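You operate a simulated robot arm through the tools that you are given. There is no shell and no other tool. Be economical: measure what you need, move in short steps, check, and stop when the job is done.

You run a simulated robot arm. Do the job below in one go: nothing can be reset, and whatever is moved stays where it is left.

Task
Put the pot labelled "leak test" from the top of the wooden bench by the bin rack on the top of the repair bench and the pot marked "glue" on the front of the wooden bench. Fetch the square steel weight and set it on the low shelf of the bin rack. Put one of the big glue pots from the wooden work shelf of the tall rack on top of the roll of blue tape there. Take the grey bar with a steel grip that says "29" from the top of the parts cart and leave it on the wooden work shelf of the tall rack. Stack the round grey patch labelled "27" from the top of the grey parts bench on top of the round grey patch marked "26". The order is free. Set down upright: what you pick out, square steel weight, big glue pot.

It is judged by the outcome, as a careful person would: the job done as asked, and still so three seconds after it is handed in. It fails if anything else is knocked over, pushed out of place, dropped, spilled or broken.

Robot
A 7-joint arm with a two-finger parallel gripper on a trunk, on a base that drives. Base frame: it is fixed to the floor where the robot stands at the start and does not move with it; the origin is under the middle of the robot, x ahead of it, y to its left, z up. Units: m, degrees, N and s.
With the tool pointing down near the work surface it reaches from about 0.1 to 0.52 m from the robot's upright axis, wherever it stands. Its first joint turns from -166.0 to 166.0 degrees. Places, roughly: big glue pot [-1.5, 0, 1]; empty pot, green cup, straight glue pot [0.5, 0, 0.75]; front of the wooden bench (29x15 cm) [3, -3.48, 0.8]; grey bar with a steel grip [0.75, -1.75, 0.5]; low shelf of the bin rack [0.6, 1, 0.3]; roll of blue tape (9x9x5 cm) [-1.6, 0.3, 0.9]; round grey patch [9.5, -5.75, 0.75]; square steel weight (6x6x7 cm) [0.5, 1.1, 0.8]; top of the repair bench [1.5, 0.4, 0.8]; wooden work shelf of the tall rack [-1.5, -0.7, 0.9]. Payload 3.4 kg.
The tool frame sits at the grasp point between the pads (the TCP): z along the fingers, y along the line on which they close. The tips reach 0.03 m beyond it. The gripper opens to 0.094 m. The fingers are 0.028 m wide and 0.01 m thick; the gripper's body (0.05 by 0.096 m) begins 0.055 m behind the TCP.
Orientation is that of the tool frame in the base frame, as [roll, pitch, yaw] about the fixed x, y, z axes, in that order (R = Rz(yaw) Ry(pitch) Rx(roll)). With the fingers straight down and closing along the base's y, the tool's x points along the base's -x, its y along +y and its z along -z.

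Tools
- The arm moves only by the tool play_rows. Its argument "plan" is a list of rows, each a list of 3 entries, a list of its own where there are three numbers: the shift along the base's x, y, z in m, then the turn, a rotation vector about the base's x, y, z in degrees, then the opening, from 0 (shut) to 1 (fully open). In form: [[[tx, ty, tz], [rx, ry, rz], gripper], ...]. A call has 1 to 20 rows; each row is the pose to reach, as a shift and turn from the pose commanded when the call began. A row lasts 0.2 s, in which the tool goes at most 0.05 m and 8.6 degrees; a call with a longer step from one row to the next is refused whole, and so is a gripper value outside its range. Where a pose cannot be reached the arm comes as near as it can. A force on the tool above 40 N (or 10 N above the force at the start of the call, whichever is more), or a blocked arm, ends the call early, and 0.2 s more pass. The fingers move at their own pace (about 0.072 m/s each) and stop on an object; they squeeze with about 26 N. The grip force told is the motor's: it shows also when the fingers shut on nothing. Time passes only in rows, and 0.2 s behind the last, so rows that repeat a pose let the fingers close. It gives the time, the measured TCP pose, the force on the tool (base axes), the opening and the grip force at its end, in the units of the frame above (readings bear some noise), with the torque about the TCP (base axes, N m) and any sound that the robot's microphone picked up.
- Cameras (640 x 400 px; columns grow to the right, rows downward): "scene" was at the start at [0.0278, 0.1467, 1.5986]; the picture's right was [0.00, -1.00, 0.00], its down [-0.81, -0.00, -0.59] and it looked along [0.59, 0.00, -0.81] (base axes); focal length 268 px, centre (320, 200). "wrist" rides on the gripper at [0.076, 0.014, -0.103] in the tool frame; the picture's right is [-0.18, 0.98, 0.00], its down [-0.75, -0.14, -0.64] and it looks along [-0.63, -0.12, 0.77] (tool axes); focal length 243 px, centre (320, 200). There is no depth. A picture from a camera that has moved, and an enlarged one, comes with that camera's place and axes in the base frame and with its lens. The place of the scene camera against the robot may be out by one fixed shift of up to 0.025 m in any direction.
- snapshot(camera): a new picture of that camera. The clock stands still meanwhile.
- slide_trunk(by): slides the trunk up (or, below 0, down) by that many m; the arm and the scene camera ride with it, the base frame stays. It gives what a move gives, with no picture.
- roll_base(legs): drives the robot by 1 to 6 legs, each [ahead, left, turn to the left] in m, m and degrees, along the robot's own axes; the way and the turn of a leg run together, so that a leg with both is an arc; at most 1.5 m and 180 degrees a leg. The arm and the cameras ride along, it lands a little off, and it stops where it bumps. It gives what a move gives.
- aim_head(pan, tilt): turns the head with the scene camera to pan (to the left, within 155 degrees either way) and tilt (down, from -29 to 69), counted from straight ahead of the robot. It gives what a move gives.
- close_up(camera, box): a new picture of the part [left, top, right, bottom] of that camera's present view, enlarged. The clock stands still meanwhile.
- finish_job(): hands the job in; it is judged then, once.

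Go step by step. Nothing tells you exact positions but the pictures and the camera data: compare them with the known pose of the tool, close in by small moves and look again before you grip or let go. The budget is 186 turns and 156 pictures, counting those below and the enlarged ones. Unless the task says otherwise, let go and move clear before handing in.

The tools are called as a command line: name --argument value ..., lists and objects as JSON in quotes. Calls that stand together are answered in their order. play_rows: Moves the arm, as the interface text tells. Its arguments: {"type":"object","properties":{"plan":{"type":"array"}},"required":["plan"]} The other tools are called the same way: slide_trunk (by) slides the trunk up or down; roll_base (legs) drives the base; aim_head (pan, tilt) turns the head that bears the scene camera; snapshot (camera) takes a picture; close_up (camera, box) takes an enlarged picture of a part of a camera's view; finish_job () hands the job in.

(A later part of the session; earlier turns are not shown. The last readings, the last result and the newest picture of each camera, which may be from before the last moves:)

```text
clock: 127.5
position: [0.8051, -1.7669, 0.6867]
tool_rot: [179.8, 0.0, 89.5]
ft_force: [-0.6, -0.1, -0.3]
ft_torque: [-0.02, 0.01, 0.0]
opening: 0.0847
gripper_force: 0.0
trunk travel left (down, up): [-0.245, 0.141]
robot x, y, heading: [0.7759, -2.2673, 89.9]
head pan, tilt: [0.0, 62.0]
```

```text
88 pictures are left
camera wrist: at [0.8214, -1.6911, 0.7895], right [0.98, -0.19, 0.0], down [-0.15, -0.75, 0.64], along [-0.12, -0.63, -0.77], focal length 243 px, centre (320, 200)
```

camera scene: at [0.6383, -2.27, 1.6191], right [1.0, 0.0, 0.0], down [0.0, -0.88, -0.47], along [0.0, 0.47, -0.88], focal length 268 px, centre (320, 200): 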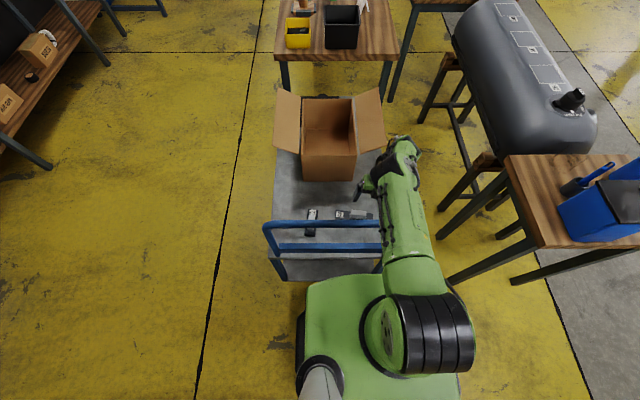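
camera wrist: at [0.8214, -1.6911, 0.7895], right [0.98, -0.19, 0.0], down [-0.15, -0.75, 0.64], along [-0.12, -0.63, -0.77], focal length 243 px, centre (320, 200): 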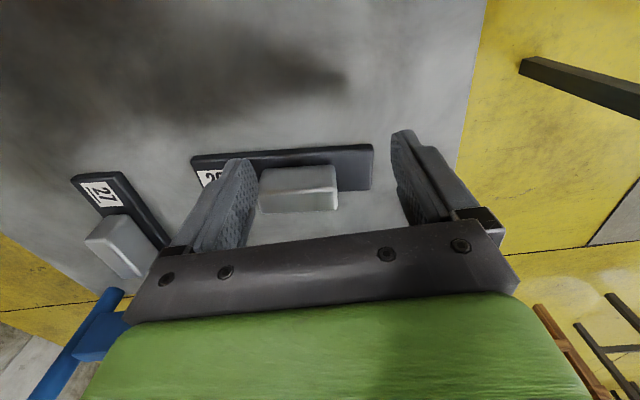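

The bar got nudged: its block is now near [0.780, -1.806], turned about -7.5°. Adjust and descend.

play_rows --plan '[[[-0.012, -0.02, 0], [0, 0, -4], 0.9], [[-0.024, -0.039, 0], [0, 0, -7.5], 0.9], [[-0.024, -0.039, -0.02], [0, 0, -7.5], 0.9], [[-0.024, -0.039, -0.02], [0, 0, -7.5], 0.9]]'

snapshot --camera "wrist"

```text
clock: 128.5
position: [0.7821, -1.8077, 0.6666]
tool_rot: [179.8, 0.0, 82.0]
ft_force: [-0.2, 0.6, -0.3]
ft_torque: [0.06, 0.03, 0.0]
opening: 0.0845
gripper_force: 0.1
trunk travel left (down, up): [-0.245, 0.141]
robot x, y, heading: [0.7745, -2.2732, 89.9]
head pan, tilt: [0.0, 62.0]
```

```text
87 pictures are left
camera wrist: at [0.8075, -1.7337, 0.7704], right [0.95, -0.32, 0.0], down [-0.25, -0.73, 0.64], along [-0.2, -0.61, -0.77], focal length 243 px, centre (320, 200)
```

wrist: 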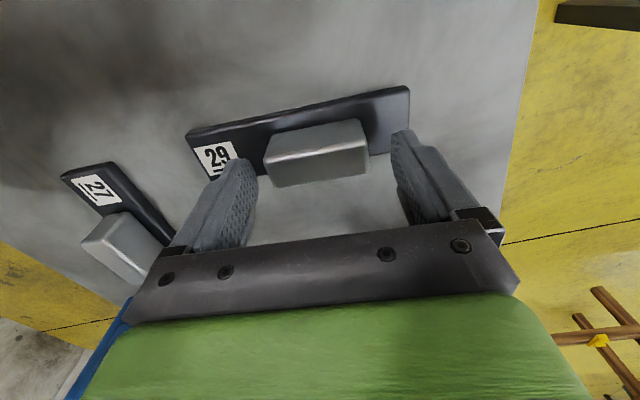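

Centred. Descend 4.5 cm and close.

play_rows --plan '[[[0, 0.003, -0.015], [0, 0, 2], 0.9], [[0, 0.003, -0.03], [0, 0, 2.5], 0.9], [[0, 0.003, -0.043], [0, 0, 2.5], 0.9], [[0, 0.003, -0.043], [0, 0, 2.5], 0.9]]'

snapshot --camera "wrist"

```text
clock: 129.1
position: [0.7807, -1.8021, 0.6411]
tool_rot: [180.0, -0.1, 84.6]
ft_force: [1.5, -7.7, 19.7]
ft_torque: [-0.16, 0.51, 0.11]
opening: 0.0846
gripper_force: 0.1
trunk travel left (down, up): [-0.245, 0.141]
robot x, y, heading: [0.7765, -2.2713, 89.9]
head pan, tilt: [0.0, 62.0]
stopped in row 3: the force on the tool passed its limit at 58 N (the readings are from after the stop); the commanded pose is now the measured one
```

```text
86 pictures are left
camera wrist: at [0.8035, -1.7269, 0.7449], right [0.96, -0.28, 0.0], down [-0.21, -0.74, 0.64], along [-0.18, -0.62, -0.77], focal length 243 px, centre (320, 200)
```

wrist: 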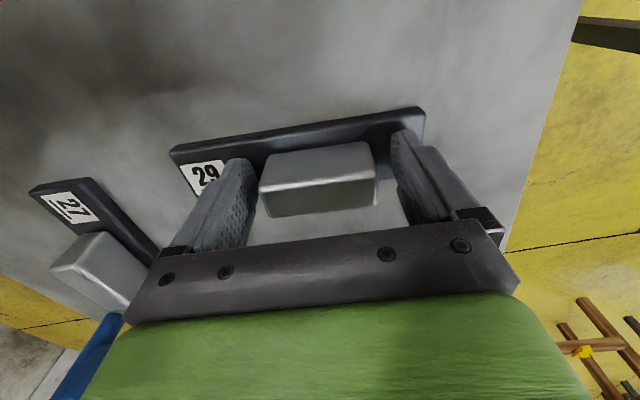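

Fingertips reached the plate (top ≈0.61), straddling the block. Raise 2 mm, shift 1 cm forward, close and lift.

play_rows --plan '[[[0, 0, 0.004], [0, 0, 0], 0.9], [[0.003, 0.01, 0.004], [0, 0, 0], 0.7], [[0.003, 0.01, 0.004], [0, 0, 0], 0.5], [[0.003, 0.01, 0.004], [0, 0, 0], 0.4], [[0.003, 0.01, 0.004], [0, 0, 0], 0.4], [[0.003, 0.01, 0.004], [0, 0, 0], 0.4]]'

play_rows --plan '[[[0, 0, 0.03], [0, 0, 0], 0.4], [[0, 0, 0.07], [0, 0, 0], 0.4], [[0, 0, 0.11], [0, 0, 0], 0.4], [[0, 0, 0.15], [0, 0, 0], 0.4]]'

snapshot --camera "wrist"

```text
clock: 130.5
position: [0.7839, -1.7912, 0.6437]
tool_rot: [179.9, 0.0, 84.6]
ft_force: [-0.3, 0.1, -0.7]
ft_torque: [-0.01, 0.01, -0.01]
opening: 0.0658
gripper_force: 26.7
trunk travel left (down, up): [-0.245, 0.141]
robot x, y, heading: [0.7755, -2.2674, 89.9]
head pan, tilt: [0.0, 62.0]
```

```text
clock: 131.5
position: [0.7846, -1.7932, 0.7947]
tool_rot: [179.9, 0.0, 84.5]
ft_force: [-0.8, -0.1, -0.8]
ft_torque: [0.01, 0.02, 0.0]
opening: 0.0657
gripper_force: 26.0
trunk travel left (down, up): [-0.245, 0.141]
robot x, y, heading: [0.7741, -2.2702, 90.0]
head pan, tilt: [0.0, 62.0]
```

```text
85 pictures are left
camera wrist: at [0.8072, -1.7182, 0.8992], right [0.96, -0.28, 0.0], down [-0.21, -0.74, 0.64], along [-0.18, -0.62, -0.77], focal length 243 px, centre (320, 200)
```

wrist: 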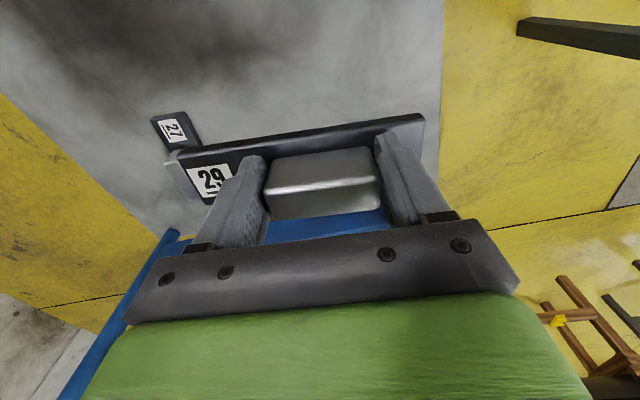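

Bar is held level. Raise well above the handle, back away, and drive toward the tall rack.

play_rows --plan '[[[0, 0, 0.045], [0, 0, 0], 0.4], [[0, 0, 0.09], [0, 0, 0], 0.4], [[0, 0, 0.135], [0, 0, 0], 0.4], [[0, 0, 0.18], [0, 0, 0], 0.4], [[0, 0, 0.22], [0, 0, 0], 0.4]]'

slide_trunk --by 0.06

roll_base --legs '[[-0.35, 0, 0], [0, 1.45, 0], [0, 0, 90], [0, -1.45, 0]]'

aim_head --pan 0 --tilt 35

snapshot --camera "scene"

```text
clock: 132.7
position: [0.7836, -1.7907, 1.0141]
tool_rot: [179.8, 0.1, 84.7]
ft_force: [-0.5, 0.0, -1.1]
ft_torque: [0.03, -0.01, 0.02]
opening: 0.0656
gripper_force: 25.9
trunk travel left (down, up): [-0.245, 0.141]
robot x, y, heading: [0.7756, -2.2669, 89.8]
head pan, tilt: [0.0, 62.0]
```

```text
clock: 133.7
position: [0.7835, -1.7898, 1.0738]
tool_rot: [179.9, 0.0, 84.6]
ft_force: [0.3, 0.4, -0.7]
ft_torque: [0.02, -0.02, 0.05]
opening: 0.066
gripper_force: 26.0
trunk travel left (down, up): [-0.305, 0.081]
robot x, y, heading: [0.7776, -2.2699, 89.6]
head pan, tilt: [0.0, 62.0]
```

```text
clock: 153.5
position: [-1.2071, -1.1696, 1.0742]
tool_rot: [180.0, -0.1, 176.5]
ft_force: [0.9, 0.7, -1.1]
ft_torque: [-0.01, 0.04, 0.01]
opening: 0.0655
gripper_force: 26.1
trunk travel left (down, up): [-0.305, 0.081]
robot x, y, heading: [-0.7333, -1.1631, -178.2]
head pan, tilt: [0.0, 62.0]
```

```text
clock: 154.4
position: [-1.2079, -1.1683, 1.0731]
tool_rot: [179.9, 0.1, 176.5]
ft_force: [0.4, -0.6, -2.0]
ft_torque: [-0.01, 0.03, 0.03]
opening: 0.0657
gripper_force: 26.1
trunk travel left (down, up): [-0.305, 0.081]
robot x, y, heading: [-0.7266, -1.1618, -178.2]
head pan, tilt: [0.0, 35.0]
```

```text
84 pictures are left
camera scene: at [-0.7374, -1.3187, 1.6556], right [-0.03, 1.0, 0.0], down [0.57, 0.02, -0.82], along [-0.82, -0.03, -0.57], focal length 268 px, centre (320, 200)
```

scene: 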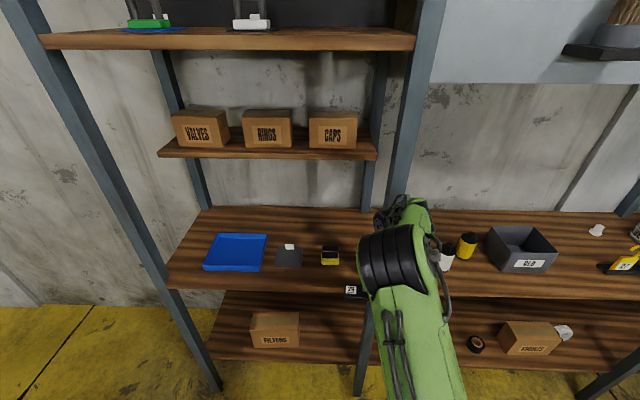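

Bar held in front of the rack. There's a free stretch of the work shelf further right (between the grey bin and the hooks); move there and look.

roll_base --legs '[[0, -0.68, -1.8]]'

aim_head --pan -5 --tilt 40

snapshot --camera "scene"

snapshot --camera "wrist"

```text
clock: 158.2
position: [-1.2172, -0.4765, 1.0735]
tool_rot: [179.8, 0.1, 174.8]
ft_force: [-0.2, -0.6, -1.5]
ft_torque: [0.0, 0.06, 0.01]
opening: 0.0655
gripper_force: 25.9
trunk travel left (down, up): [-0.305, 0.081]
robot x, y, heading: [-0.736, -0.4805, -179.9]
head pan, tilt: [0.0, 35.0]
```

```text
clock: 158.9
position: [-1.2184, -0.4767, 1.073]
tool_rot: [179.9, 0.0, 174.9]
ft_force: [-1.1, -0.3, -1.1]
ft_torque: [0.05, -0.02, 0.0]
opening: 0.0657
gripper_force: 26.1
trunk travel left (down, up): [-0.305, 0.081]
robot x, y, heading: [-0.7398, -0.4838, -180.0]
head pan, tilt: [-5.0, 40.0]
```

```text
83 pictures are left
camera scene: at [-0.7495, -0.6315, 1.6482], right [0.08, 1.0, 0.0], down [0.64, -0.05, -0.77], along [-0.76, 0.07, -0.64], focal length 268 px, centre (320, 200)
```

scene: 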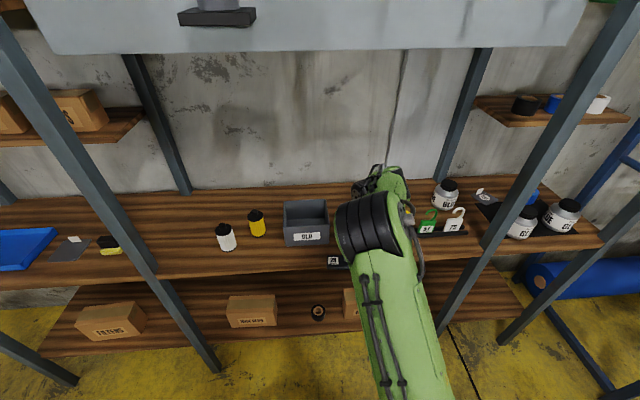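

```text
82 pictures are left
camera wrist: at [-1.2919, -0.4556, 1.1765], right [0.27, 0.96, 0.0], down [0.74, -0.21, 0.64], along [0.62, -0.17, -0.77], focal length 243 px, centre (320, 200)
```

wrist: 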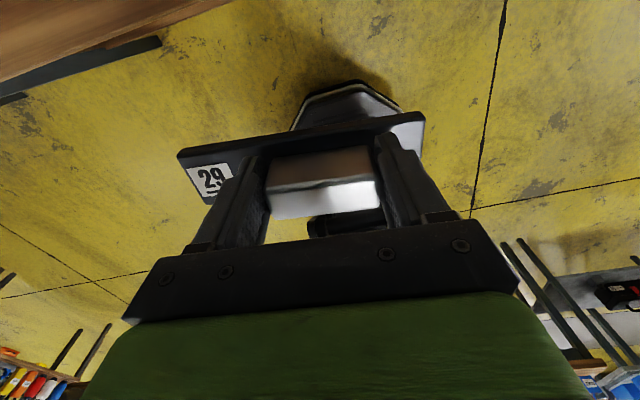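

The best free spot is left of the white bottle (y≈-1.05, x≈-1.41). Move left there first and look before going in.

roll_base --legs '[[0, 0.57, 0]]'

aim_head --pan -10 --tilt 48

snapshot --camera "scene"

```text
clock: 162.1
position: [-1.2151, -1.0494, 1.0736]
tool_rot: [179.9, 0.0, 174.9]
ft_force: [0.3, -0.2, -1.0]
ft_torque: [0.01, 0.01, -0.03]
opening: 0.0658
gripper_force: 26.1
trunk travel left (down, up): [-0.305, 0.081]
robot x, y, heading: [-0.7354, -1.053, -179.6]
head pan, tilt: [-5.0, 40.0]
```

```text
clock: 162.8
position: [-1.2153, -1.0479, 1.0728]
tool_rot: [-180.0, 0.0, 175.1]
ft_force: [-0.4, 0.2, -1.5]
ft_torque: [0.03, 0.02, -0.01]
opening: 0.0658
gripper_force: 26.4
trunk travel left (down, up): [-0.305, 0.081]
robot x, y, heading: [-0.733, -1.0543, -179.9]
head pan, tilt: [-10.0, 48.0]
```

```text
81 pictures are left
camera scene: at [-0.7403, -1.1956, 1.6368], right [0.17, 0.99, 0.0], down [0.73, -0.13, -0.67], along [-0.66, 0.11, -0.74], focal length 268 px, centre (320, 200)
```

scene: 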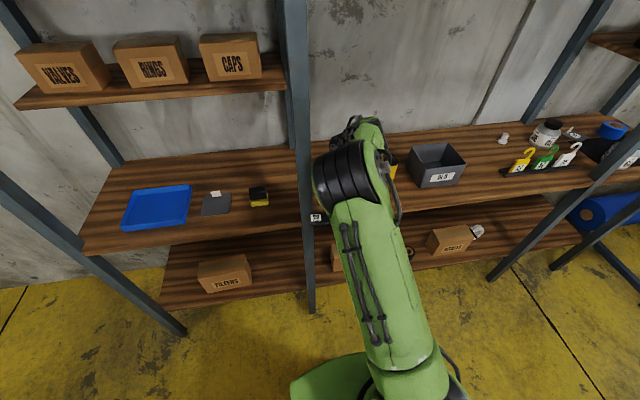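

The bar's label end would clip the post, so I'll turn the bar 85° so it points into the shelf, then check.

play_rows --plan '[[[0.03, 0.01, 0], [0, 0, 0], 0.4], [[0.06, 0.03, 0], [0, 0, 0], 0.4], [[0.06, 0.03, 0], [0, 0, -8.5], 0.4], [[0.06, 0.03, 0], [0, 0, -17], 0.4], [[0.06, 0.03, 0], [0, 0, -25.5], 0.4], [[0.06, 0.03, 0], [0, 0, -34], 0.4], [[0.06, 0.03, 0], [0, 0, -42.5], 0.4], [[0.06, 0.03, 0], [0, 0, -51], 0.4], [[0.06, 0.03, 0], [0, 0, -59.5], 0.4], [[0.06, 0.03, 0], [0, 0, -68], 0.4], [[0.06, 0.03, 0], [0, 0, -76.5], 0.4], [[0.06, 0.03, 0], [0, 0, -85], 0.4], [[0.06, 0.03, 0], [0, 0, -85], 0.4]]'

snapshot --camera "scene"

snapshot --camera "wrist"

```text
clock: 165.6
position: [-1.1563, -1.0183, 1.0735]
tool_rot: [179.8, 0.0, 89.9]
ft_force: [0.4, -0.2, -0.8]
ft_torque: [0.0, -0.01, 0.01]
opening: 0.0657
gripper_force: 25.8
trunk travel left (down, up): [-0.305, 0.081]
robot x, y, heading: [-0.7373, -1.0567, -179.6]
head pan, tilt: [-10.0, 48.0]
```

```text
80 pictures are left
camera scene: at [-0.7402, -1.1958, 1.6367], right [0.17, 0.99, 0.0], down [0.73, -0.13, -0.67], along [-0.66, 0.11, -0.74], focal length 268 px, centre (320, 200)
```

scene: 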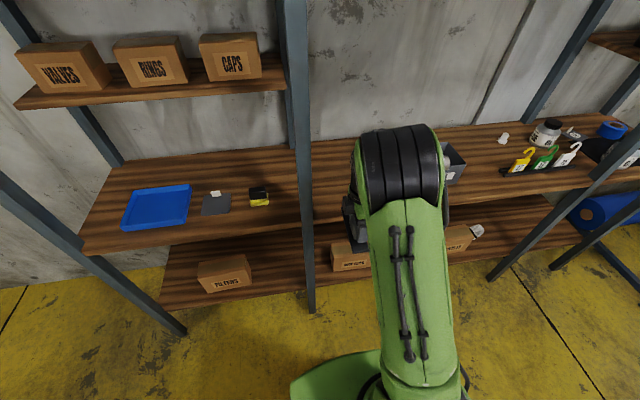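

```text
79 pictures are left
camera wrist: at [-1.1412, -0.9419, 1.1766], right [0.98, -0.19, 0.0], down [-0.14, -0.75, 0.64], along [-0.12, -0.63, -0.77], focal length 243 px, centre (320, 200)
```

wrist: 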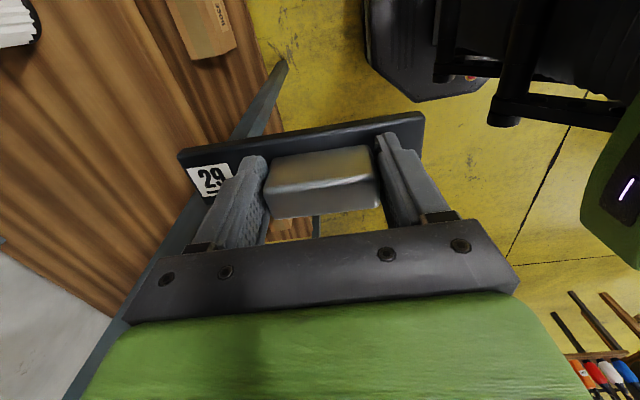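

Clearances to post and bottle are both about 5–6 cm. Drive forward 0.25 m.

roll_base --legs '[[0.25, 0, 0]]'

play_rows --plan '[[[-0.01, 0, -0.03], [0, 0, 0], 0.4], [[-0.015, 0, -0.06], [0, 0, 0], 0.4], [[-0.015, 0, -0.06], [0, 0, 0], 0.4]]'

snapshot --camera "wrist"

snapshot --camera "scene"

```text
clock: 167.4
position: [-1.4026, -1.0204, 1.073]
tool_rot: [180.0, 0.0, 90.3]
ft_force: [-0.5, 0.5, -2.1]
ft_torque: [-0.01, -0.03, 0.03]
opening: 0.0657
gripper_force: 25.9
trunk travel left (down, up): [-0.305, 0.081]
robot x, y, heading: [-0.9829, -1.0511, -179.4]
head pan, tilt: [-10.0, 48.0]
```

```text
clock: 168.2
position: [-1.418, -1.0223, 1.0129]
tool_rot: [-179.9, 0.0, 90.2]
ft_force: [0.0, -0.1, -0.9]
ft_torque: [0.02, 0.03, -0.04]
opening: 0.0657
gripper_force: 26.2
trunk travel left (down, up): [-0.305, 0.081]
robot x, y, heading: [-0.9813, -1.0559, -179.6]
head pan, tilt: [-10.0, 48.0]
```

```text
78 pictures are left
camera wrist: at [-1.4026, -0.9463, 1.1154], right [0.98, -0.18, 0.0], down [-0.14, -0.75, 0.64], along [-0.12, -0.63, -0.77], focal length 243 px, centre (320, 200)
```

wrist: 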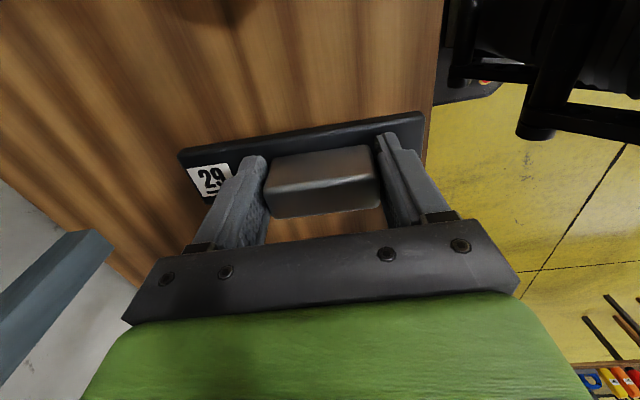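

```text
77 pictures are left
camera scene: at [-0.9845, -1.1972, 1.6367], right [0.17, 0.99, 0.0], down [0.73, -0.12, -0.67], along [-0.66, 0.11, -0.74], focal length 268 px, centre (320, 200)
```

scene: 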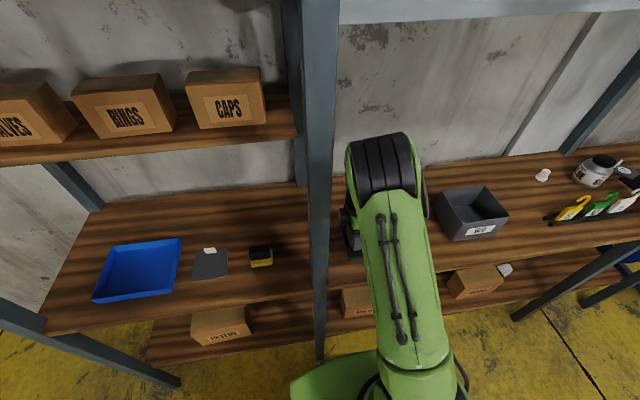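

Push 4 cm further in, then lower until contact.

play_rows --plan '[[[-0.03, 0, -0.01], [0, 0, 0], 0.4], [[-0.035, 0, -0.03], [0, 0, 0], 0.4], [[-0.035, 0, -0.045], [0, 0, 0], 0.4], [[-0.035, 0, -0.055], [0, 0, 0], 0.4], [[-0.035, 0, -0.065], [0, 0, 0], 0.4], [[-0.035, 0, -0.075], [0, 0, 0], 0.4], [[-0.035, 0, -0.085], [0, 0, 0], 0.4], [[-0.035, 0, -0.095], [0, 0, 0], 0.4]]'

snapshot --camera "wrist"

```text
clock: 169.7
position: [-1.454, -1.0211, 0.9424]
tool_rot: [-179.6, 0.0, 90.2]
ft_force: [4.8, -0.3, 22.4]
ft_torque: [-0.13, -1.29, -0.01]
opening: 0.0655
gripper_force: 26.4
trunk travel left (down, up): [-0.305, 0.081]
robot x, y, heading: [-0.9846, -1.0553, -179.7]
head pan, tilt: [-10.0, 48.0]
stopped in row 7: the force on the tool passed its limit at 55 N (the readings are from after the stop); the commanded pose is now the measured one
```

```text
76 pictures are left
camera wrist: at [-1.4381, -0.9449, 1.045], right [0.98, -0.18, -0.01], down [-0.13, -0.75, 0.64], along [-0.12, -0.63, -0.77], focal length 243 px, centre (320, 200)
```

wrist: 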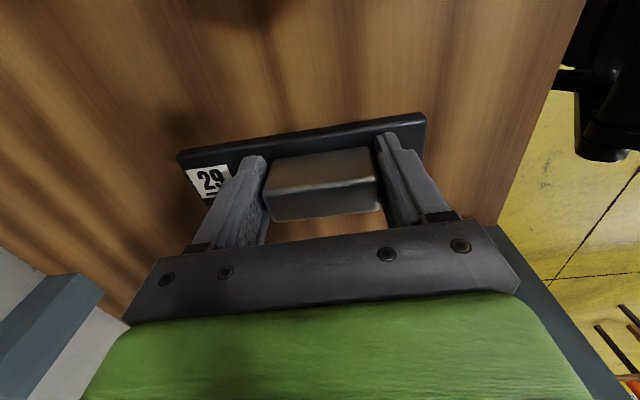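

On the shelf. Release and lift straight up, then back away.

play_rows --plan '[[[0, 0, 0.002], [0, 0, 0], 0.4], [[0, 0, 0.002], [0, 0, 0], 0.75], [[0, 0, 0.002], [0, 0, 0], 1], [[0, 0, 0.002], [0, 0, 0], 1], [[0, 0, 0.02], [0, 0, 0], 1], [[0, 0, 0.06], [0, 0, 0], 1], [[0, 0, 0.1], [0, 0, 0], 1], [[0, 0, 0.13], [0, 0, 0], 1]]'

snapshot --camera "wrist"

roll_base --legs '[[-0.3, 0, 0]]'

```text
clock: 171.5
position: [-1.4536, -1.0227, 1.0707]
tool_rot: [-179.6, 0.1, 90.2]
ft_force: [0.1, 0.1, 0.1]
ft_torque: [-0.03, 0.0, -0.02]
opening: 0.0941
gripper_force: 0.0
trunk travel left (down, up): [-0.305, 0.081]
robot x, y, heading: [-0.983, -1.0506, -179.5]
head pan, tilt: [-10.0, 48.0]
```

```text
75 pictures are left
camera wrist: at [-1.4371, -0.9455, 1.1737], right [0.98, -0.18, -0.01], down [-0.13, -0.75, 0.64], along [-0.12, -0.63, -0.77], focal length 243 px, centre (320, 200)
```

wrist: 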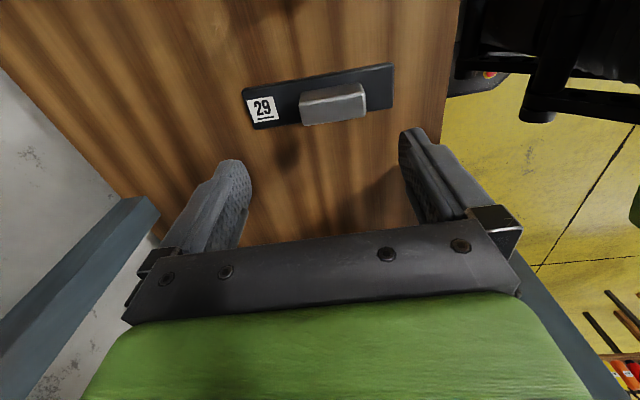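

```text
clock: 173.6
position: [-1.1505, -1.0205, 1.0702]
tool_rot: [-179.6, 0.0, 90.3]
ft_force: [0.1, 1.2, -0.1]
ft_torque: [-0.01, 0.03, -0.01]
opening: 0.0939
gripper_force: 0.1
trunk travel left (down, up): [-0.305, 0.081]
robot x, y, heading: [-0.6779, -1.0502, -179.3]
head pan, tilt: [-10.0, 48.0]
```

Bar 29 is placed. Now move along the rack to the big glue pots and look.

roll_base --legs '[[0, -1.15, -0.7]]'

play_rows --plan '[[[0.01, 0, 0.01], [0, 0, 8.2], 1], [[0.02, 0, 0.02], [0, 0, 16.4], 1], [[0.03, 0, 0.03], [0, 0, 24.6], 1], [[0.04, 0, 0.03], [0, 0, 32.8], 1], [[0.04, 0, 0.03], [0, 0, 41], 1], [[0.04, 0, 0.03], [0, 0, 49.2], 1], [[0.04, 0, 0.03], [0, 0, 57.4], 1], [[0.04, 0, 0.03], [0, 0, 65.6], 1], [[0.04, 0, 0.03], [0, 0, 73.8], 1], [[0.04, 0, 0.03], [0, 0, 82], 1], [[0.04, 0, 0.03], [0, 0, 89.7], 1]]'

aim_head --pan -15 --tilt 38

snapshot --camera "scene"

```text
clock: 179.5
position: [-1.145, 0.1528, 1.0698]
tool_rot: [-179.6, 0.1, 88.8]
ft_force: [0.7, -0.3, -0.3]
ft_torque: [-0.02, 0.0, -0.01]
opening: 0.0942
gripper_force: 0.0
trunk travel left (down, up): [-0.305, 0.081]
robot x, y, heading: [-0.6763, 0.1121, 178.9]
head pan, tilt: [-10.0, 48.0]
```

```text
clock: 181.9
position: [-1.1055, 0.1529, 1.1008]
tool_rot: [-179.6, 0.0, 178.5]
ft_force: [0.3, 0.1, 0.0]
ft_torque: [0.01, 0.01, -0.01]
opening: 0.0942
gripper_force: 0.0
trunk travel left (down, up): [-0.305, 0.081]
robot x, y, heading: [-0.6744, 0.107, 178.8]
head pan, tilt: [-10.0, 48.0]
```

```text
clock: 182.6
position: [-1.1047, 0.152, 1.1019]
tool_rot: [-179.6, 0.0, 178.5]
ft_force: [-0.4, 0.1, -0.2]
ft_torque: [0.01, 0.02, -0.03]
opening: 0.094
gripper_force: 0.0
trunk travel left (down, up): [-0.305, 0.081]
robot x, y, heading: [-0.6753, 0.1124, 179.0]
head pan, tilt: [-15.0, 38.0]
```

```text
74 pictures are left
camera scene: at [-0.6867, -0.0247, 1.6511], right [0.28, 0.96, 0.0], down [0.59, -0.17, -0.79], along [-0.76, 0.22, -0.62], focal length 268 px, centre (320, 200)
```

scene: 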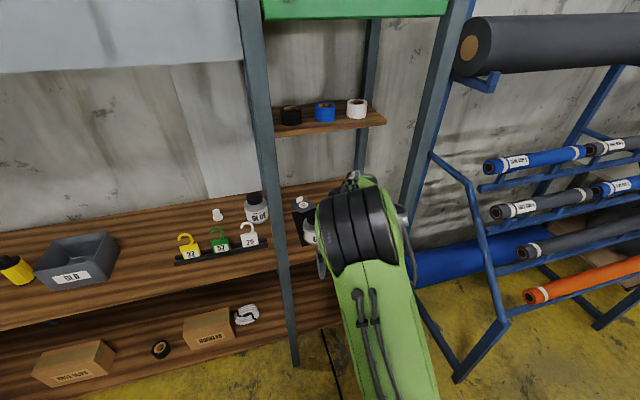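

The arm blocks the view of the right bay. Shift further right so the pots appear to its left.

roll_base --legs '[[0, -0.38, 0]]'

aim_head --pan 10 --tilt 38

snapshot --camera "scene"

```text
clock: 185.0
position: [-1.0968, 0.5345, 1.1009]
tool_rot: [-179.7, 0.0, 178.3]
ft_force: [0.2, -0.1, 0.1]
ft_torque: [0.0, 0.0, 0.01]
opening: 0.0937
gripper_force: 0.0
trunk travel left (down, up): [-0.305, 0.081]
robot x, y, heading: [-0.6672, 0.4876, 178.7]
head pan, tilt: [-15.0, 38.0]
```

```text
clock: 185.9
position: [-1.0986, 0.534, 1.1014]
tool_rot: [-179.6, 0.0, 178.4]
ft_force: [-0.5, -0.4, 0.3]
ft_torque: [0.01, 0.01, -0.01]
opening: 0.094
gripper_force: 0.0
trunk travel left (down, up): [-0.305, 0.081]
robot x, y, heading: [-0.6701, 0.4894, 178.8]
head pan, tilt: [10.0, 38.0]
```

```text
73 pictures are left
camera scene: at [-0.6825, 0.3175, 1.6512], right [-0.15, 0.99, 0.0], down [0.61, 0.09, -0.79], along [-0.78, -0.12, -0.62], focal length 268 px, centre (320, 200)
```

scene: 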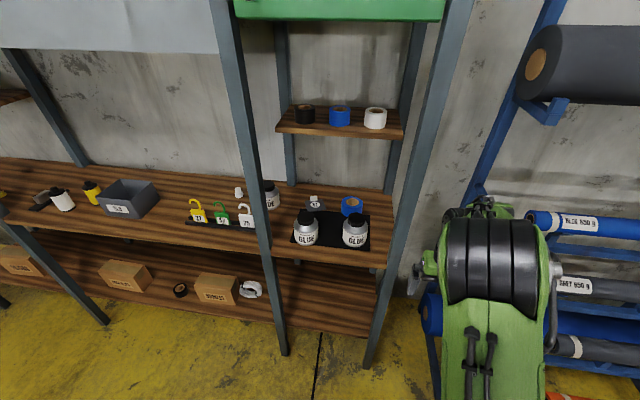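

close_up --camera "scene" --box '[230, 150, 430, 275]'

```text
3.20 times, centred on (330, 212) of scene
camera zoom: at [-0.6825, 0.3175, 1.6512], right [-0.15, 0.99, 0.0], down [0.61, 0.09, -0.79], along [-0.78, -0.12, -0.62], focal length 859 px, centre (288, 160)
```

zoom: 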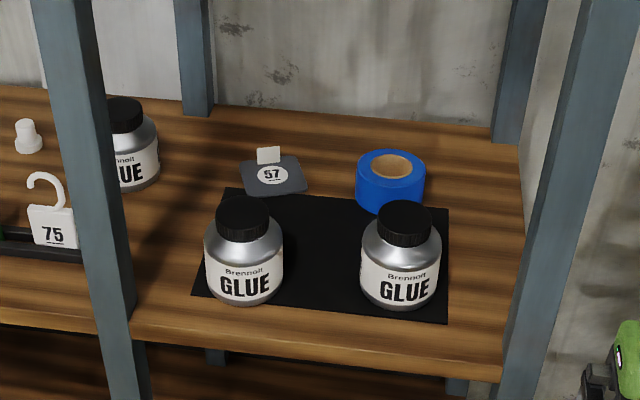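

The right-hand pot stands directly in front of the tape ([-1.42, .345] → tape [-1.575, .315]); the upper shelf (front x≈-1.52, z≈1.25) calls for a 45° tilted cap grip. Line up and tilt the tool.

roll_base --legs '[[0, 0.175, 1.2]]'

play_rows --plan '[[[-0.01, 0, 0.01], [0, 8, 0], 1], [[-0.02, 0, 0.02], [0, 16, 0], 1], [[-0.03, 0, 0.03], [0, 24, 0], 1], [[-0.04, 0, 0.04], [0, 32, 0], 1], [[-0.05, 0, 0.04], [0, 40, 0], 1], [[-0.05, 0, 0.04], [0, 45, 0], 1], [[-0.05, 0, 0.04], [0, 45, 0], 1]]'

snapshot --camera "wrist"

snapshot --camera "scene"

```text
clock: 187.4
position: [-1.0997, 0.3468, 1.1006]
tool_rot: [-179.6, 0.0, 179.4]
ft_force: [0.1, -0.2, 0.3]
ft_torque: [0.01, -0.01, -0.03]
opening: 0.0941
gripper_force: 0.1
trunk travel left (down, up): [-0.305, 0.081]
robot x, y, heading: [-0.6708, 0.3118, -179.9]
head pan, tilt: [10.0, 38.0]
```

```text
clock: 189.0
position: [-1.1671, 0.3386, 1.1456]
tool_rot: [-179.2, -45.1, 179.1]
ft_force: [0.5, 0.9, -0.2]
ft_torque: [-0.01, 0.01, -0.01]
opening: 0.0938
gripper_force: 0.0
out of reach, approached as far as the arm can: row 5, 6, 7
trunk travel left (down, up): [-0.305, 0.081]
robot x, y, heading: [-0.6686, 0.3119, -179.9]
head pan, tilt: [10.0, 38.0]
```

```text
71 pictures are left
camera wrist: at [-1.1484, 0.3534, 1.2715], right [0.13, 0.98, -0.14], down [0.99, -0.15, -0.08], along [-0.1, -0.13, -0.99], focal length 243 px, centre (320, 200)
```

wrist: 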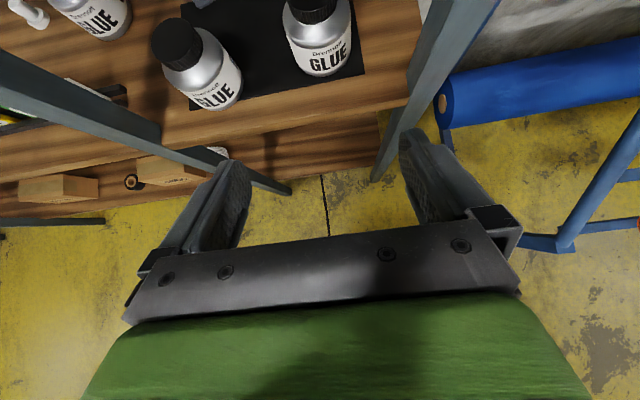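

```text
70 pictures are left
camera scene: at [-0.6811, 0.1407, 1.6512], right [-0.17, 0.98, 0.0], down [0.61, 0.11, -0.79], along [-0.78, -0.14, -0.62], focal length 268 px, centre (320, 200)
```

scene: 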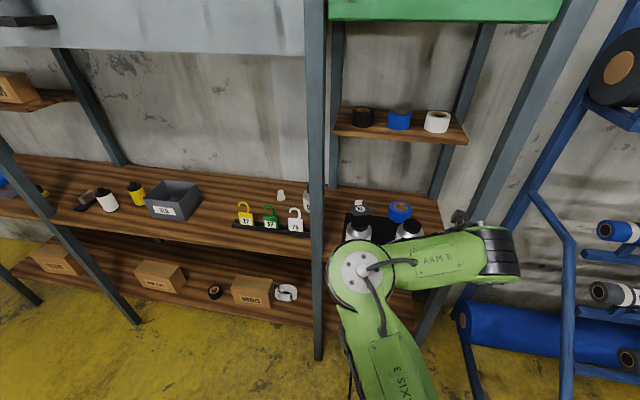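

In this pose the elbow swings left; it may be tight between the posts. I'll try a more extended pose (base back, tool forward) in free space.

roll_base --legs '[[-0.1, 0, 0]]'

play_rows --plan '[[[-0.03, 0, -0.02], [0, 0, 0], 1], [[-0.06, 0, -0.04], [0, 0, 0], 1], [[-0.09, 0, -0.06], [0, 0, 0], 1], [[-0.1, 0, -0.08], [0, 0, 0], 1], [[-0.1, 0, -0.08], [0, 0, 0], 1]]'

snapshot --camera "scene"

```text
clock: 190.1
position: [-1.0663, 0.3398, 1.1459]
tool_rot: [-179.1, -44.9, 179.0]
ft_force: [0.3, -0.2, 0.0]
ft_torque: [0.02, 0.0, 0.01]
opening: 0.094
gripper_force: 0.0
trunk travel left (down, up): [-0.305, 0.081]
robot x, y, heading: [-0.5724, 0.3127, 179.9]
head pan, tilt: [10.0, 38.0]
```

```text
clock: 191.3
position: [-1.1669, 0.3394, 1.0634]
tool_rot: [-179.2, -44.9, 179.0]
ft_force: [0.4, -0.1, 0.4]
ft_torque: [0.02, -0.02, 0.01]
opening: 0.094
gripper_force: 0.1
trunk travel left (down, up): [-0.305, 0.081]
robot x, y, heading: [-0.5713, 0.3135, 179.8]
head pan, tilt: [10.0, 38.0]
```

```text
69 pictures are left
camera scene: at [-0.5803, 0.1406, 1.6512], right [-0.17, 0.98, 0.0], down [0.61, 0.11, -0.79], along [-0.78, -0.14, -0.62], focal length 268 px, centre (320, 200)
```

scene: 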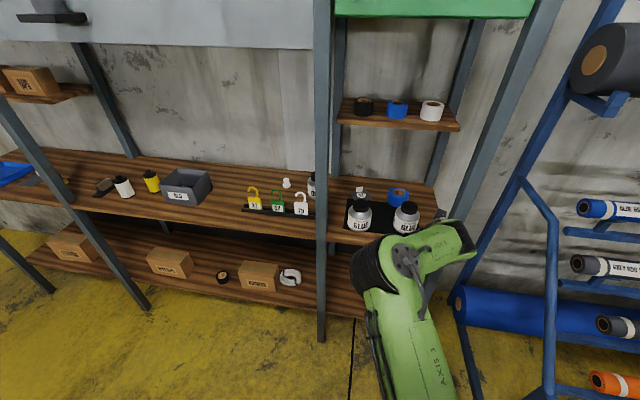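

Extended pose is better. Drive forward 0.15 m to a pre-grasp in front of the right pot and look.

roll_base --legs '[[0.14, 0, 0]]'

snapshot --camera "wrist"

snapshot --camera "scene"

```text
clock: 192.7
position: [-1.3068, 0.3408, 1.0642]
tool_rot: [-179.2, -44.9, 178.8]
ft_force: [-1.2, -0.1, 0.2]
ft_torque: [-0.02, -0.02, -0.05]
opening: 0.094
gripper_force: 0.1
trunk travel left (down, up): [-0.305, 0.081]
robot x, y, heading: [-0.7065, 0.3117, 179.9]
head pan, tilt: [10.0, 38.0]
```

```text
68 pictures are left
camera wrist: at [-1.2868, 0.3564, 1.1905], right [0.14, 0.98, -0.14], down [0.99, -0.15, -0.07], along [-0.09, -0.13, -0.99], focal length 243 px, centre (320, 200)
```

wrist: 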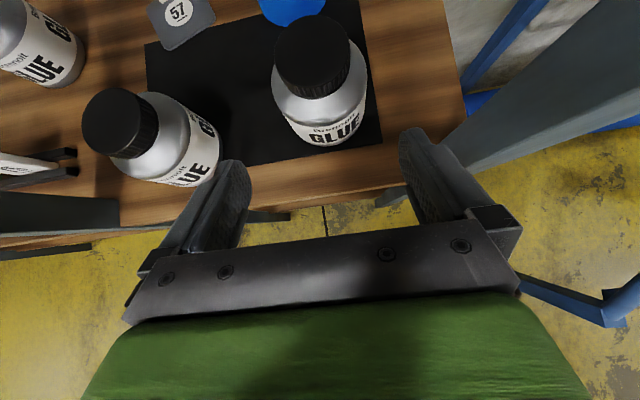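

```text
67 pictures are left
camera scene: at [-0.7203, 0.1411, 1.6511], right [-0.17, 0.99, 0.0], down [0.61, 0.1, -0.79], along [-0.78, -0.13, -0.62], focal length 268 px, centre (320, 200)
```

scene: 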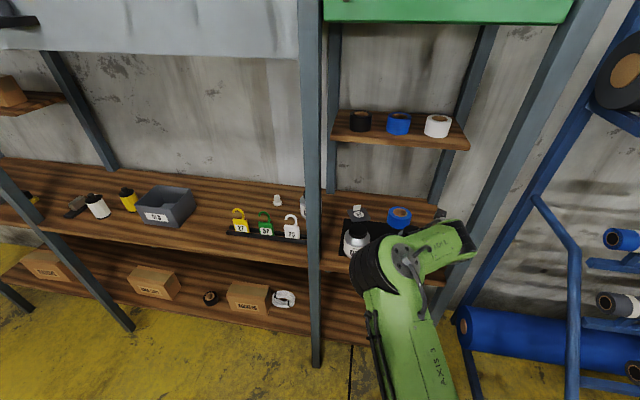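

Cap top at about [-1.43, .342, 1.006], Ø≈6 cm. Approach along the tool axis.

play_rows --plan '[[[-0.04, 0, 0], [0, 0, 0], 1], [[-0.06, 0.001, -0.005], [0, 0, 0], 1], [[-0.08, 0.001, -0.025], [0, 0, 0], 1], [[-0.1, 0.001, -0.045], [0, 0, 0], 1], [[-0.1, 0.001, -0.045], [0, 0, 0], 1]]'

snapshot --camera "wrist"

```text
clock: 193.9
position: [-1.4051, 0.3415, 1.02]
tool_rot: [-179.2, -44.8, 179.0]
ft_force: [-0.2, 0.3, -0.2]
ft_torque: [0.0, 0.02, 0.0]
opening: 0.0939
gripper_force: 0.1
trunk travel left (down, up): [-0.305, 0.081]
robot x, y, heading: [-0.7094, 0.3149, 179.8]
head pan, tilt: [10.0, 38.0]
```

```text
66 pictures are left
camera wrist: at [-1.386, 0.3568, 1.1465], right [0.14, 0.98, -0.14], down [0.99, -0.15, -0.08], along [-0.1, -0.13, -0.99], focal length 243 px, centre (320, 200)
```

wrist: 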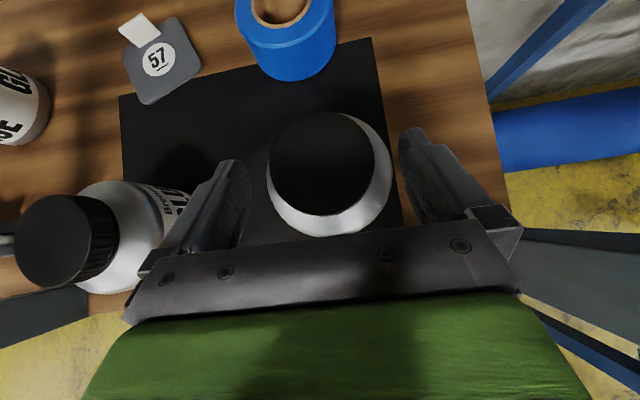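

Centred. Final approach and close on the cap, then a small lift.

play_rows --plan '[[[-0.01, 0.001, -0.01], [0, 0, 0], 1], [[-0.018, 0.001, -0.02], [0, 0, 0], 1], [[-0.018, 0.001, -0.02], [0, 0, 0], 1]]'

play_rows --plan '[[[0, 0, 0], [0, 0, 0], 0.7], [[0, 0, 0], [0, 0, 0], 0.45], [[0, 0, 0], [0, 0, 0], 0.4], [[0, 0, 0], [0, 0, 0], 0.4], [[0, 0, 0.02], [0, 0, 0], 0.4], [[0, 0, 0.02], [0, 0, 0], 0.4]]'

snapshot --camera "wrist"

```text
clock: 194.7
position: [-1.4231, 0.3418, 0.9992]
tool_rot: [-179.2, -44.8, 179.0]
ft_force: [0.0, 0.5, 0.7]
ft_torque: [-0.01, 0.02, 0.0]
opening: 0.094
gripper_force: 0.0
trunk travel left (down, up): [-0.305, 0.081]
robot x, y, heading: [-0.7069, 0.3137, 179.9]
head pan, tilt: [10.0, 38.0]
```

```text
clock: 196.1
position: [-1.424, 0.3417, 1.0181]
tool_rot: [-179.0, -44.8, 179.0]
ft_force: [0.0, 0.3, -3.4]
ft_torque: [0.01, 0.01, -0.01]
opening: 0.0891
gripper_force: 25.5
trunk travel left (down, up): [-0.305, 0.081]
robot x, y, heading: [-0.7061, 0.3093, 179.9]
head pan, tilt: [10.0, 38.0]
```

```text
65 pictures are left
camera wrist: at [-1.4048, 0.3574, 1.1455], right [0.14, 0.98, -0.14], down [0.99, -0.15, -0.07], along [-0.09, -0.13, -0.99], focal length 243 px, centre (320, 200)
```

wrist: 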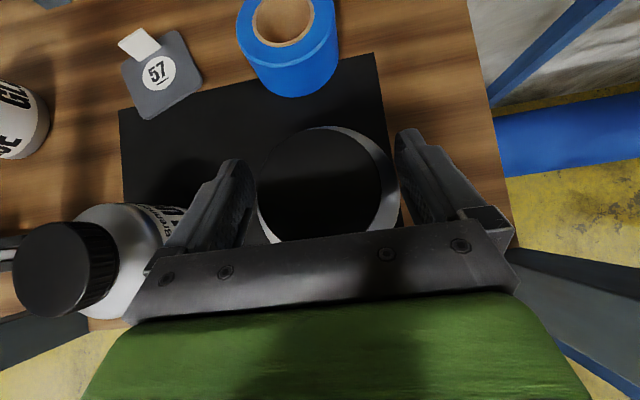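

The fingers gripped the pot's body near the shoulder (8.9 cm) and hold ≈0.35 kg. Lift to clear the tape and check.

play_rows --plan '[[[0, 0, 0.015], [0, 0, 0], 0.4], [[0, 0, 0.03], [0, 0, 0], 0.4], [[0, 0, 0.042], [0, 0, 0], 0.4], [[0, 0, 0.042], [0, 0, 0], 0.4]]'

snapshot --camera "wrist"

close_up --camera "scene" --box '[300, 100, 500, 300]'

```text
clock: 197.1
position: [-1.4222, 0.3405, 1.0604]
tool_rot: [-179.2, -44.8, 178.9]
ft_force: [0.3, -0.7, -3.4]
ft_torque: [0.0, 0.0, 0.02]
opening: 0.0892
gripper_force: 26.0
trunk travel left (down, up): [-0.305, 0.081]
robot x, y, heading: [-0.7063, 0.3129, 179.7]
head pan, tilt: [10.0, 38.0]
```

```text
64 pictures are left
camera wrist: at [-1.4031, 0.3573, 1.1879], right [0.14, 0.98, -0.14], down [0.99, -0.15, -0.07], along [-0.09, -0.13, -0.99], focal length 243 px, centre (320, 200)
```

wrist: 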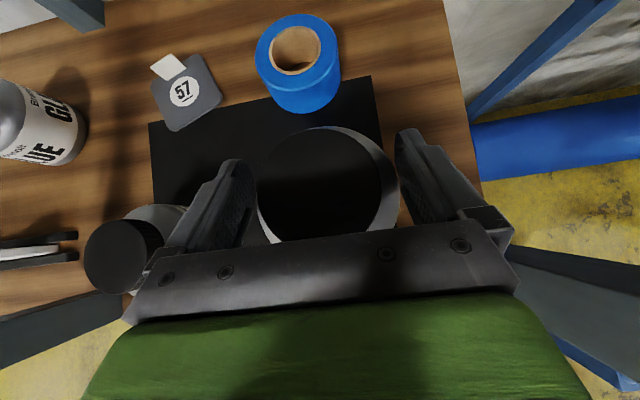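

```text
2.00 times, centred on (400, 200) of scene
camera zoom: at [-0.7195, 0.141, 1.6511], right [-0.17, 0.99, 0.0], down [0.61, 0.1, -0.79], along [-0.78, -0.13, -0.62], focal length 537 px, centre (160, 200)
```

zoom: 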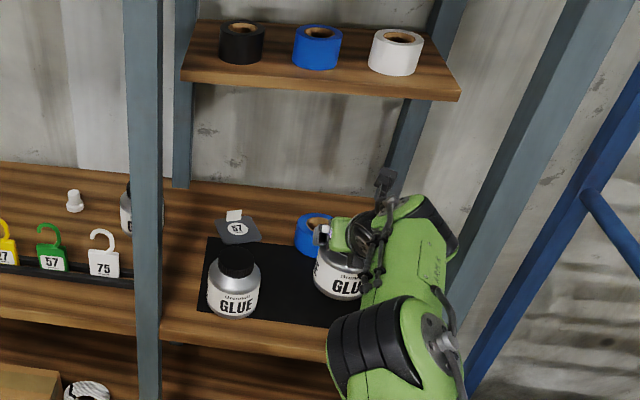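

Tape centre ≈[-1.589, .325]; pot centre ≈[-1.418, .346]. Drive the base forward 0.165 m and 0.02 m left.

roll_base --legs '[[0.155, 0.02, 0]]'

snapshot --camera "wrist"

close_up --camera "scene" --box '[300, 60, 540, 300]'

```text
clock: 198.4
position: [-1.5767, 0.3217, 1.0609]
tool_rot: [-179.2, -44.8, 178.9]
ft_force: [0.0, -1.1, -5.0]
ft_torque: [-0.03, 0.0, 0.01]
opening: 0.0891
gripper_force: 26.3
trunk travel left (down, up): [-0.305, 0.081]
robot x, y, heading: [-0.8599, 0.2946, 179.7]
head pan, tilt: [10.0, 38.0]
```

```text
62 pictures are left
camera wrist: at [-1.557, 0.3375, 1.187], right [0.14, 0.98, -0.14], down [0.99, -0.15, -0.07], along [-0.09, -0.13, -0.99], focal length 243 px, centre (320, 200)
```

wrist: 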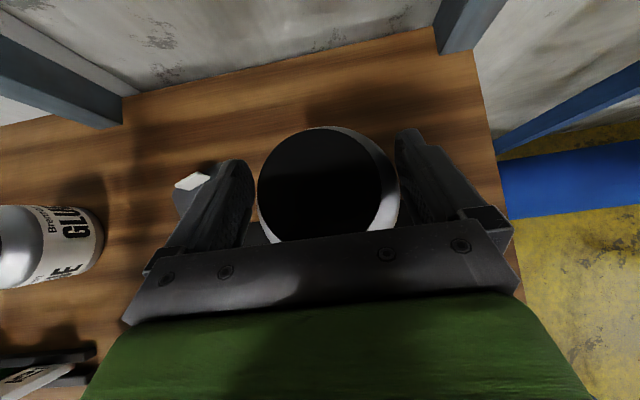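

```text
1.67 times, centred on (420, 180) of scene
camera zoom: at [-0.8736, 0.1217, 1.6511], right [-0.17, 0.99, 0.0], down [0.61, 0.11, -0.79], along [-0.78, -0.13, -0.62], focal length 448 px, centre (153, 233)
```

zoom: 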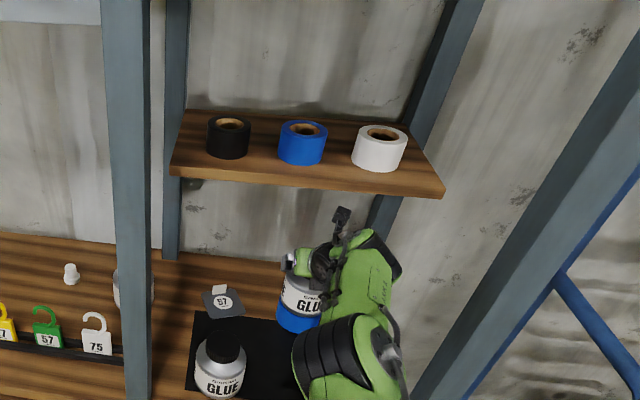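

Nearly aligned. Shift 1.6 cm further in with the arm and check reach.

play_rows --plan '[[[-0.008, -0.001, 0], [0, 0, 0], 0.4], [[-0.016, -0.003, 0], [0, 0, 0], 0.4], [[-0.016, -0.003, 0], [0, 0, 0], 0.4]]'

close_up --camera "scene" --box '[380, 180, 460, 260]'

```text
clock: 199.2
position: [-1.5899, 0.3177, 1.0607]
tool_rot: [-179.2, -45.0, 178.9]
ft_force: [-0.2, -0.7, -3.6]
ft_torque: [0.0, 0.03, 0.01]
opening: 0.0891
gripper_force: 26.2
trunk travel left (down, up): [-0.305, 0.081]
robot x, y, heading: [-0.8595, 0.2933, 179.8]
head pan, tilt: [10.0, 38.0]
```

```text
5.00 times, centred on (420, 220) of scene
camera zoom: at [-0.8712, 0.1216, 1.6511], right [-0.17, 0.99, 0.0], down [0.61, 0.11, -0.79], along [-0.78, -0.13, -0.62], focal length 1342 px, centre (-180, 100)
```

zoom: 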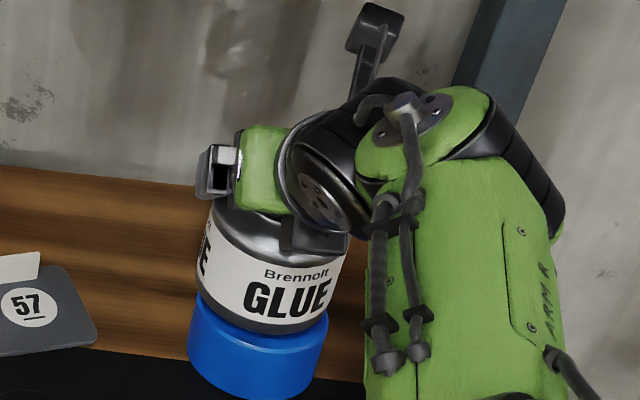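

Pot sits just above the tape, offset ~4 mm to the right. Correct that and lower until contact.

play_rows --plan '[[[-0.001, -0.003, -0.003], [0, 0, 0], 0.4], [[-0.001, -0.003, -0.006], [0, 0, 0], 0.4], [[-0.001, -0.003, -0.009], [0, 0, 0], 0.4], [[-0.001, -0.003, -0.012], [0, 0, 0], 0.4]]'

close_up --camera "scene" --box '[380, 180, 460, 260]'

```text
clock: 200.2
position: [-1.592, 0.316, 1.0503]
tool_rot: [-179.3, -45.0, 179.0]
ft_force: [1.4, 0.1, 0.4]
ft_torque: [0.22, -0.15, 0.02]
opening: 0.0891
gripper_force: 26.3
trunk travel left (down, up): [-0.305, 0.081]
robot x, y, heading: [-0.8642, 0.2965, 179.7]
head pan, tilt: [10.0, 38.0]
```

```text
5.00 times, centred on (420, 220) of scene
camera zoom: at [-0.8709, 0.122, 1.6512], right [-0.17, 0.99, 0.0], down [0.61, 0.11, -0.79], along [-0.78, -0.13, -0.62], focal length 1342 px, centre (-180, 100)
```

zoom: 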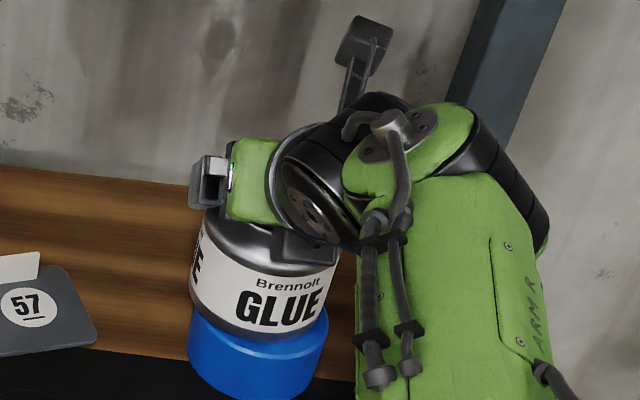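

Contact with the tape, pot well-centred. Press slightly, release fully, and check.

play_rows --plan '[[[0, 0, -0.002], [0, 0, 0], 0.4], [[0, 0, -0.002], [0, 0, 0], 1], [[0, 0, -0.002], [0, 0, 0], 1], [[0, 0, -0.002], [0, 0, 0], 1]]'

snapshot --camera "wrist"

```text
clock: 201.2
position: [-1.5919, 0.3172, 1.0462]
tool_rot: [-179.2, -44.9, 178.9]
ft_force: [0.6, 0.1, -1.4]
ft_torque: [0.03, -0.03, -0.02]
opening: 0.0942
gripper_force: 0.0
trunk travel left (down, up): [-0.305, 0.081]
robot x, y, heading: [-0.8613, 0.2961, 179.9]
head pan, tilt: [10.0, 38.0]
```

```text
58 pictures are left
camera wrist: at [-1.5734, 0.3317, 1.1737], right [0.14, 0.98, -0.14], down [0.99, -0.15, -0.08], along [-0.09, -0.13, -0.99], focal length 243 px, centre (320, 200)
```

wrist: 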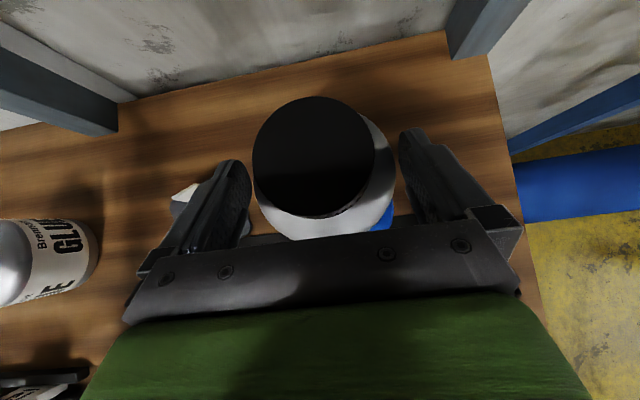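

The pot shifted a little on release; inspect from the scene camera.

close_up --camera "scene" --box '[380, 180, 460, 260]'

```text
5.00 times, centred on (420, 220) of scene
camera zoom: at [-0.8714, 0.1219, 1.6511], right [-0.17, 0.99, 0.0], down [0.61, 0.11, -0.79], along [-0.78, -0.13, -0.62], focal length 1342 px, centre (-180, 100)
```

zoom: 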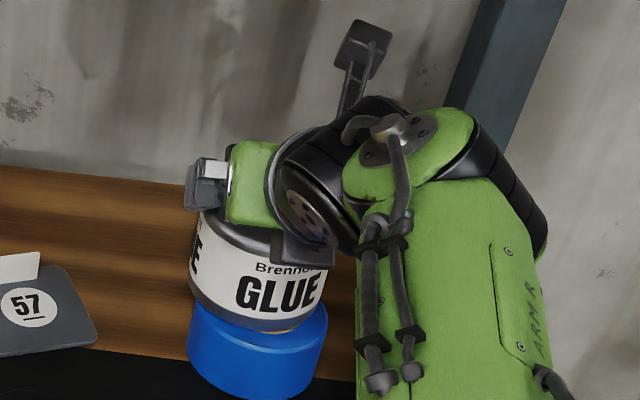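

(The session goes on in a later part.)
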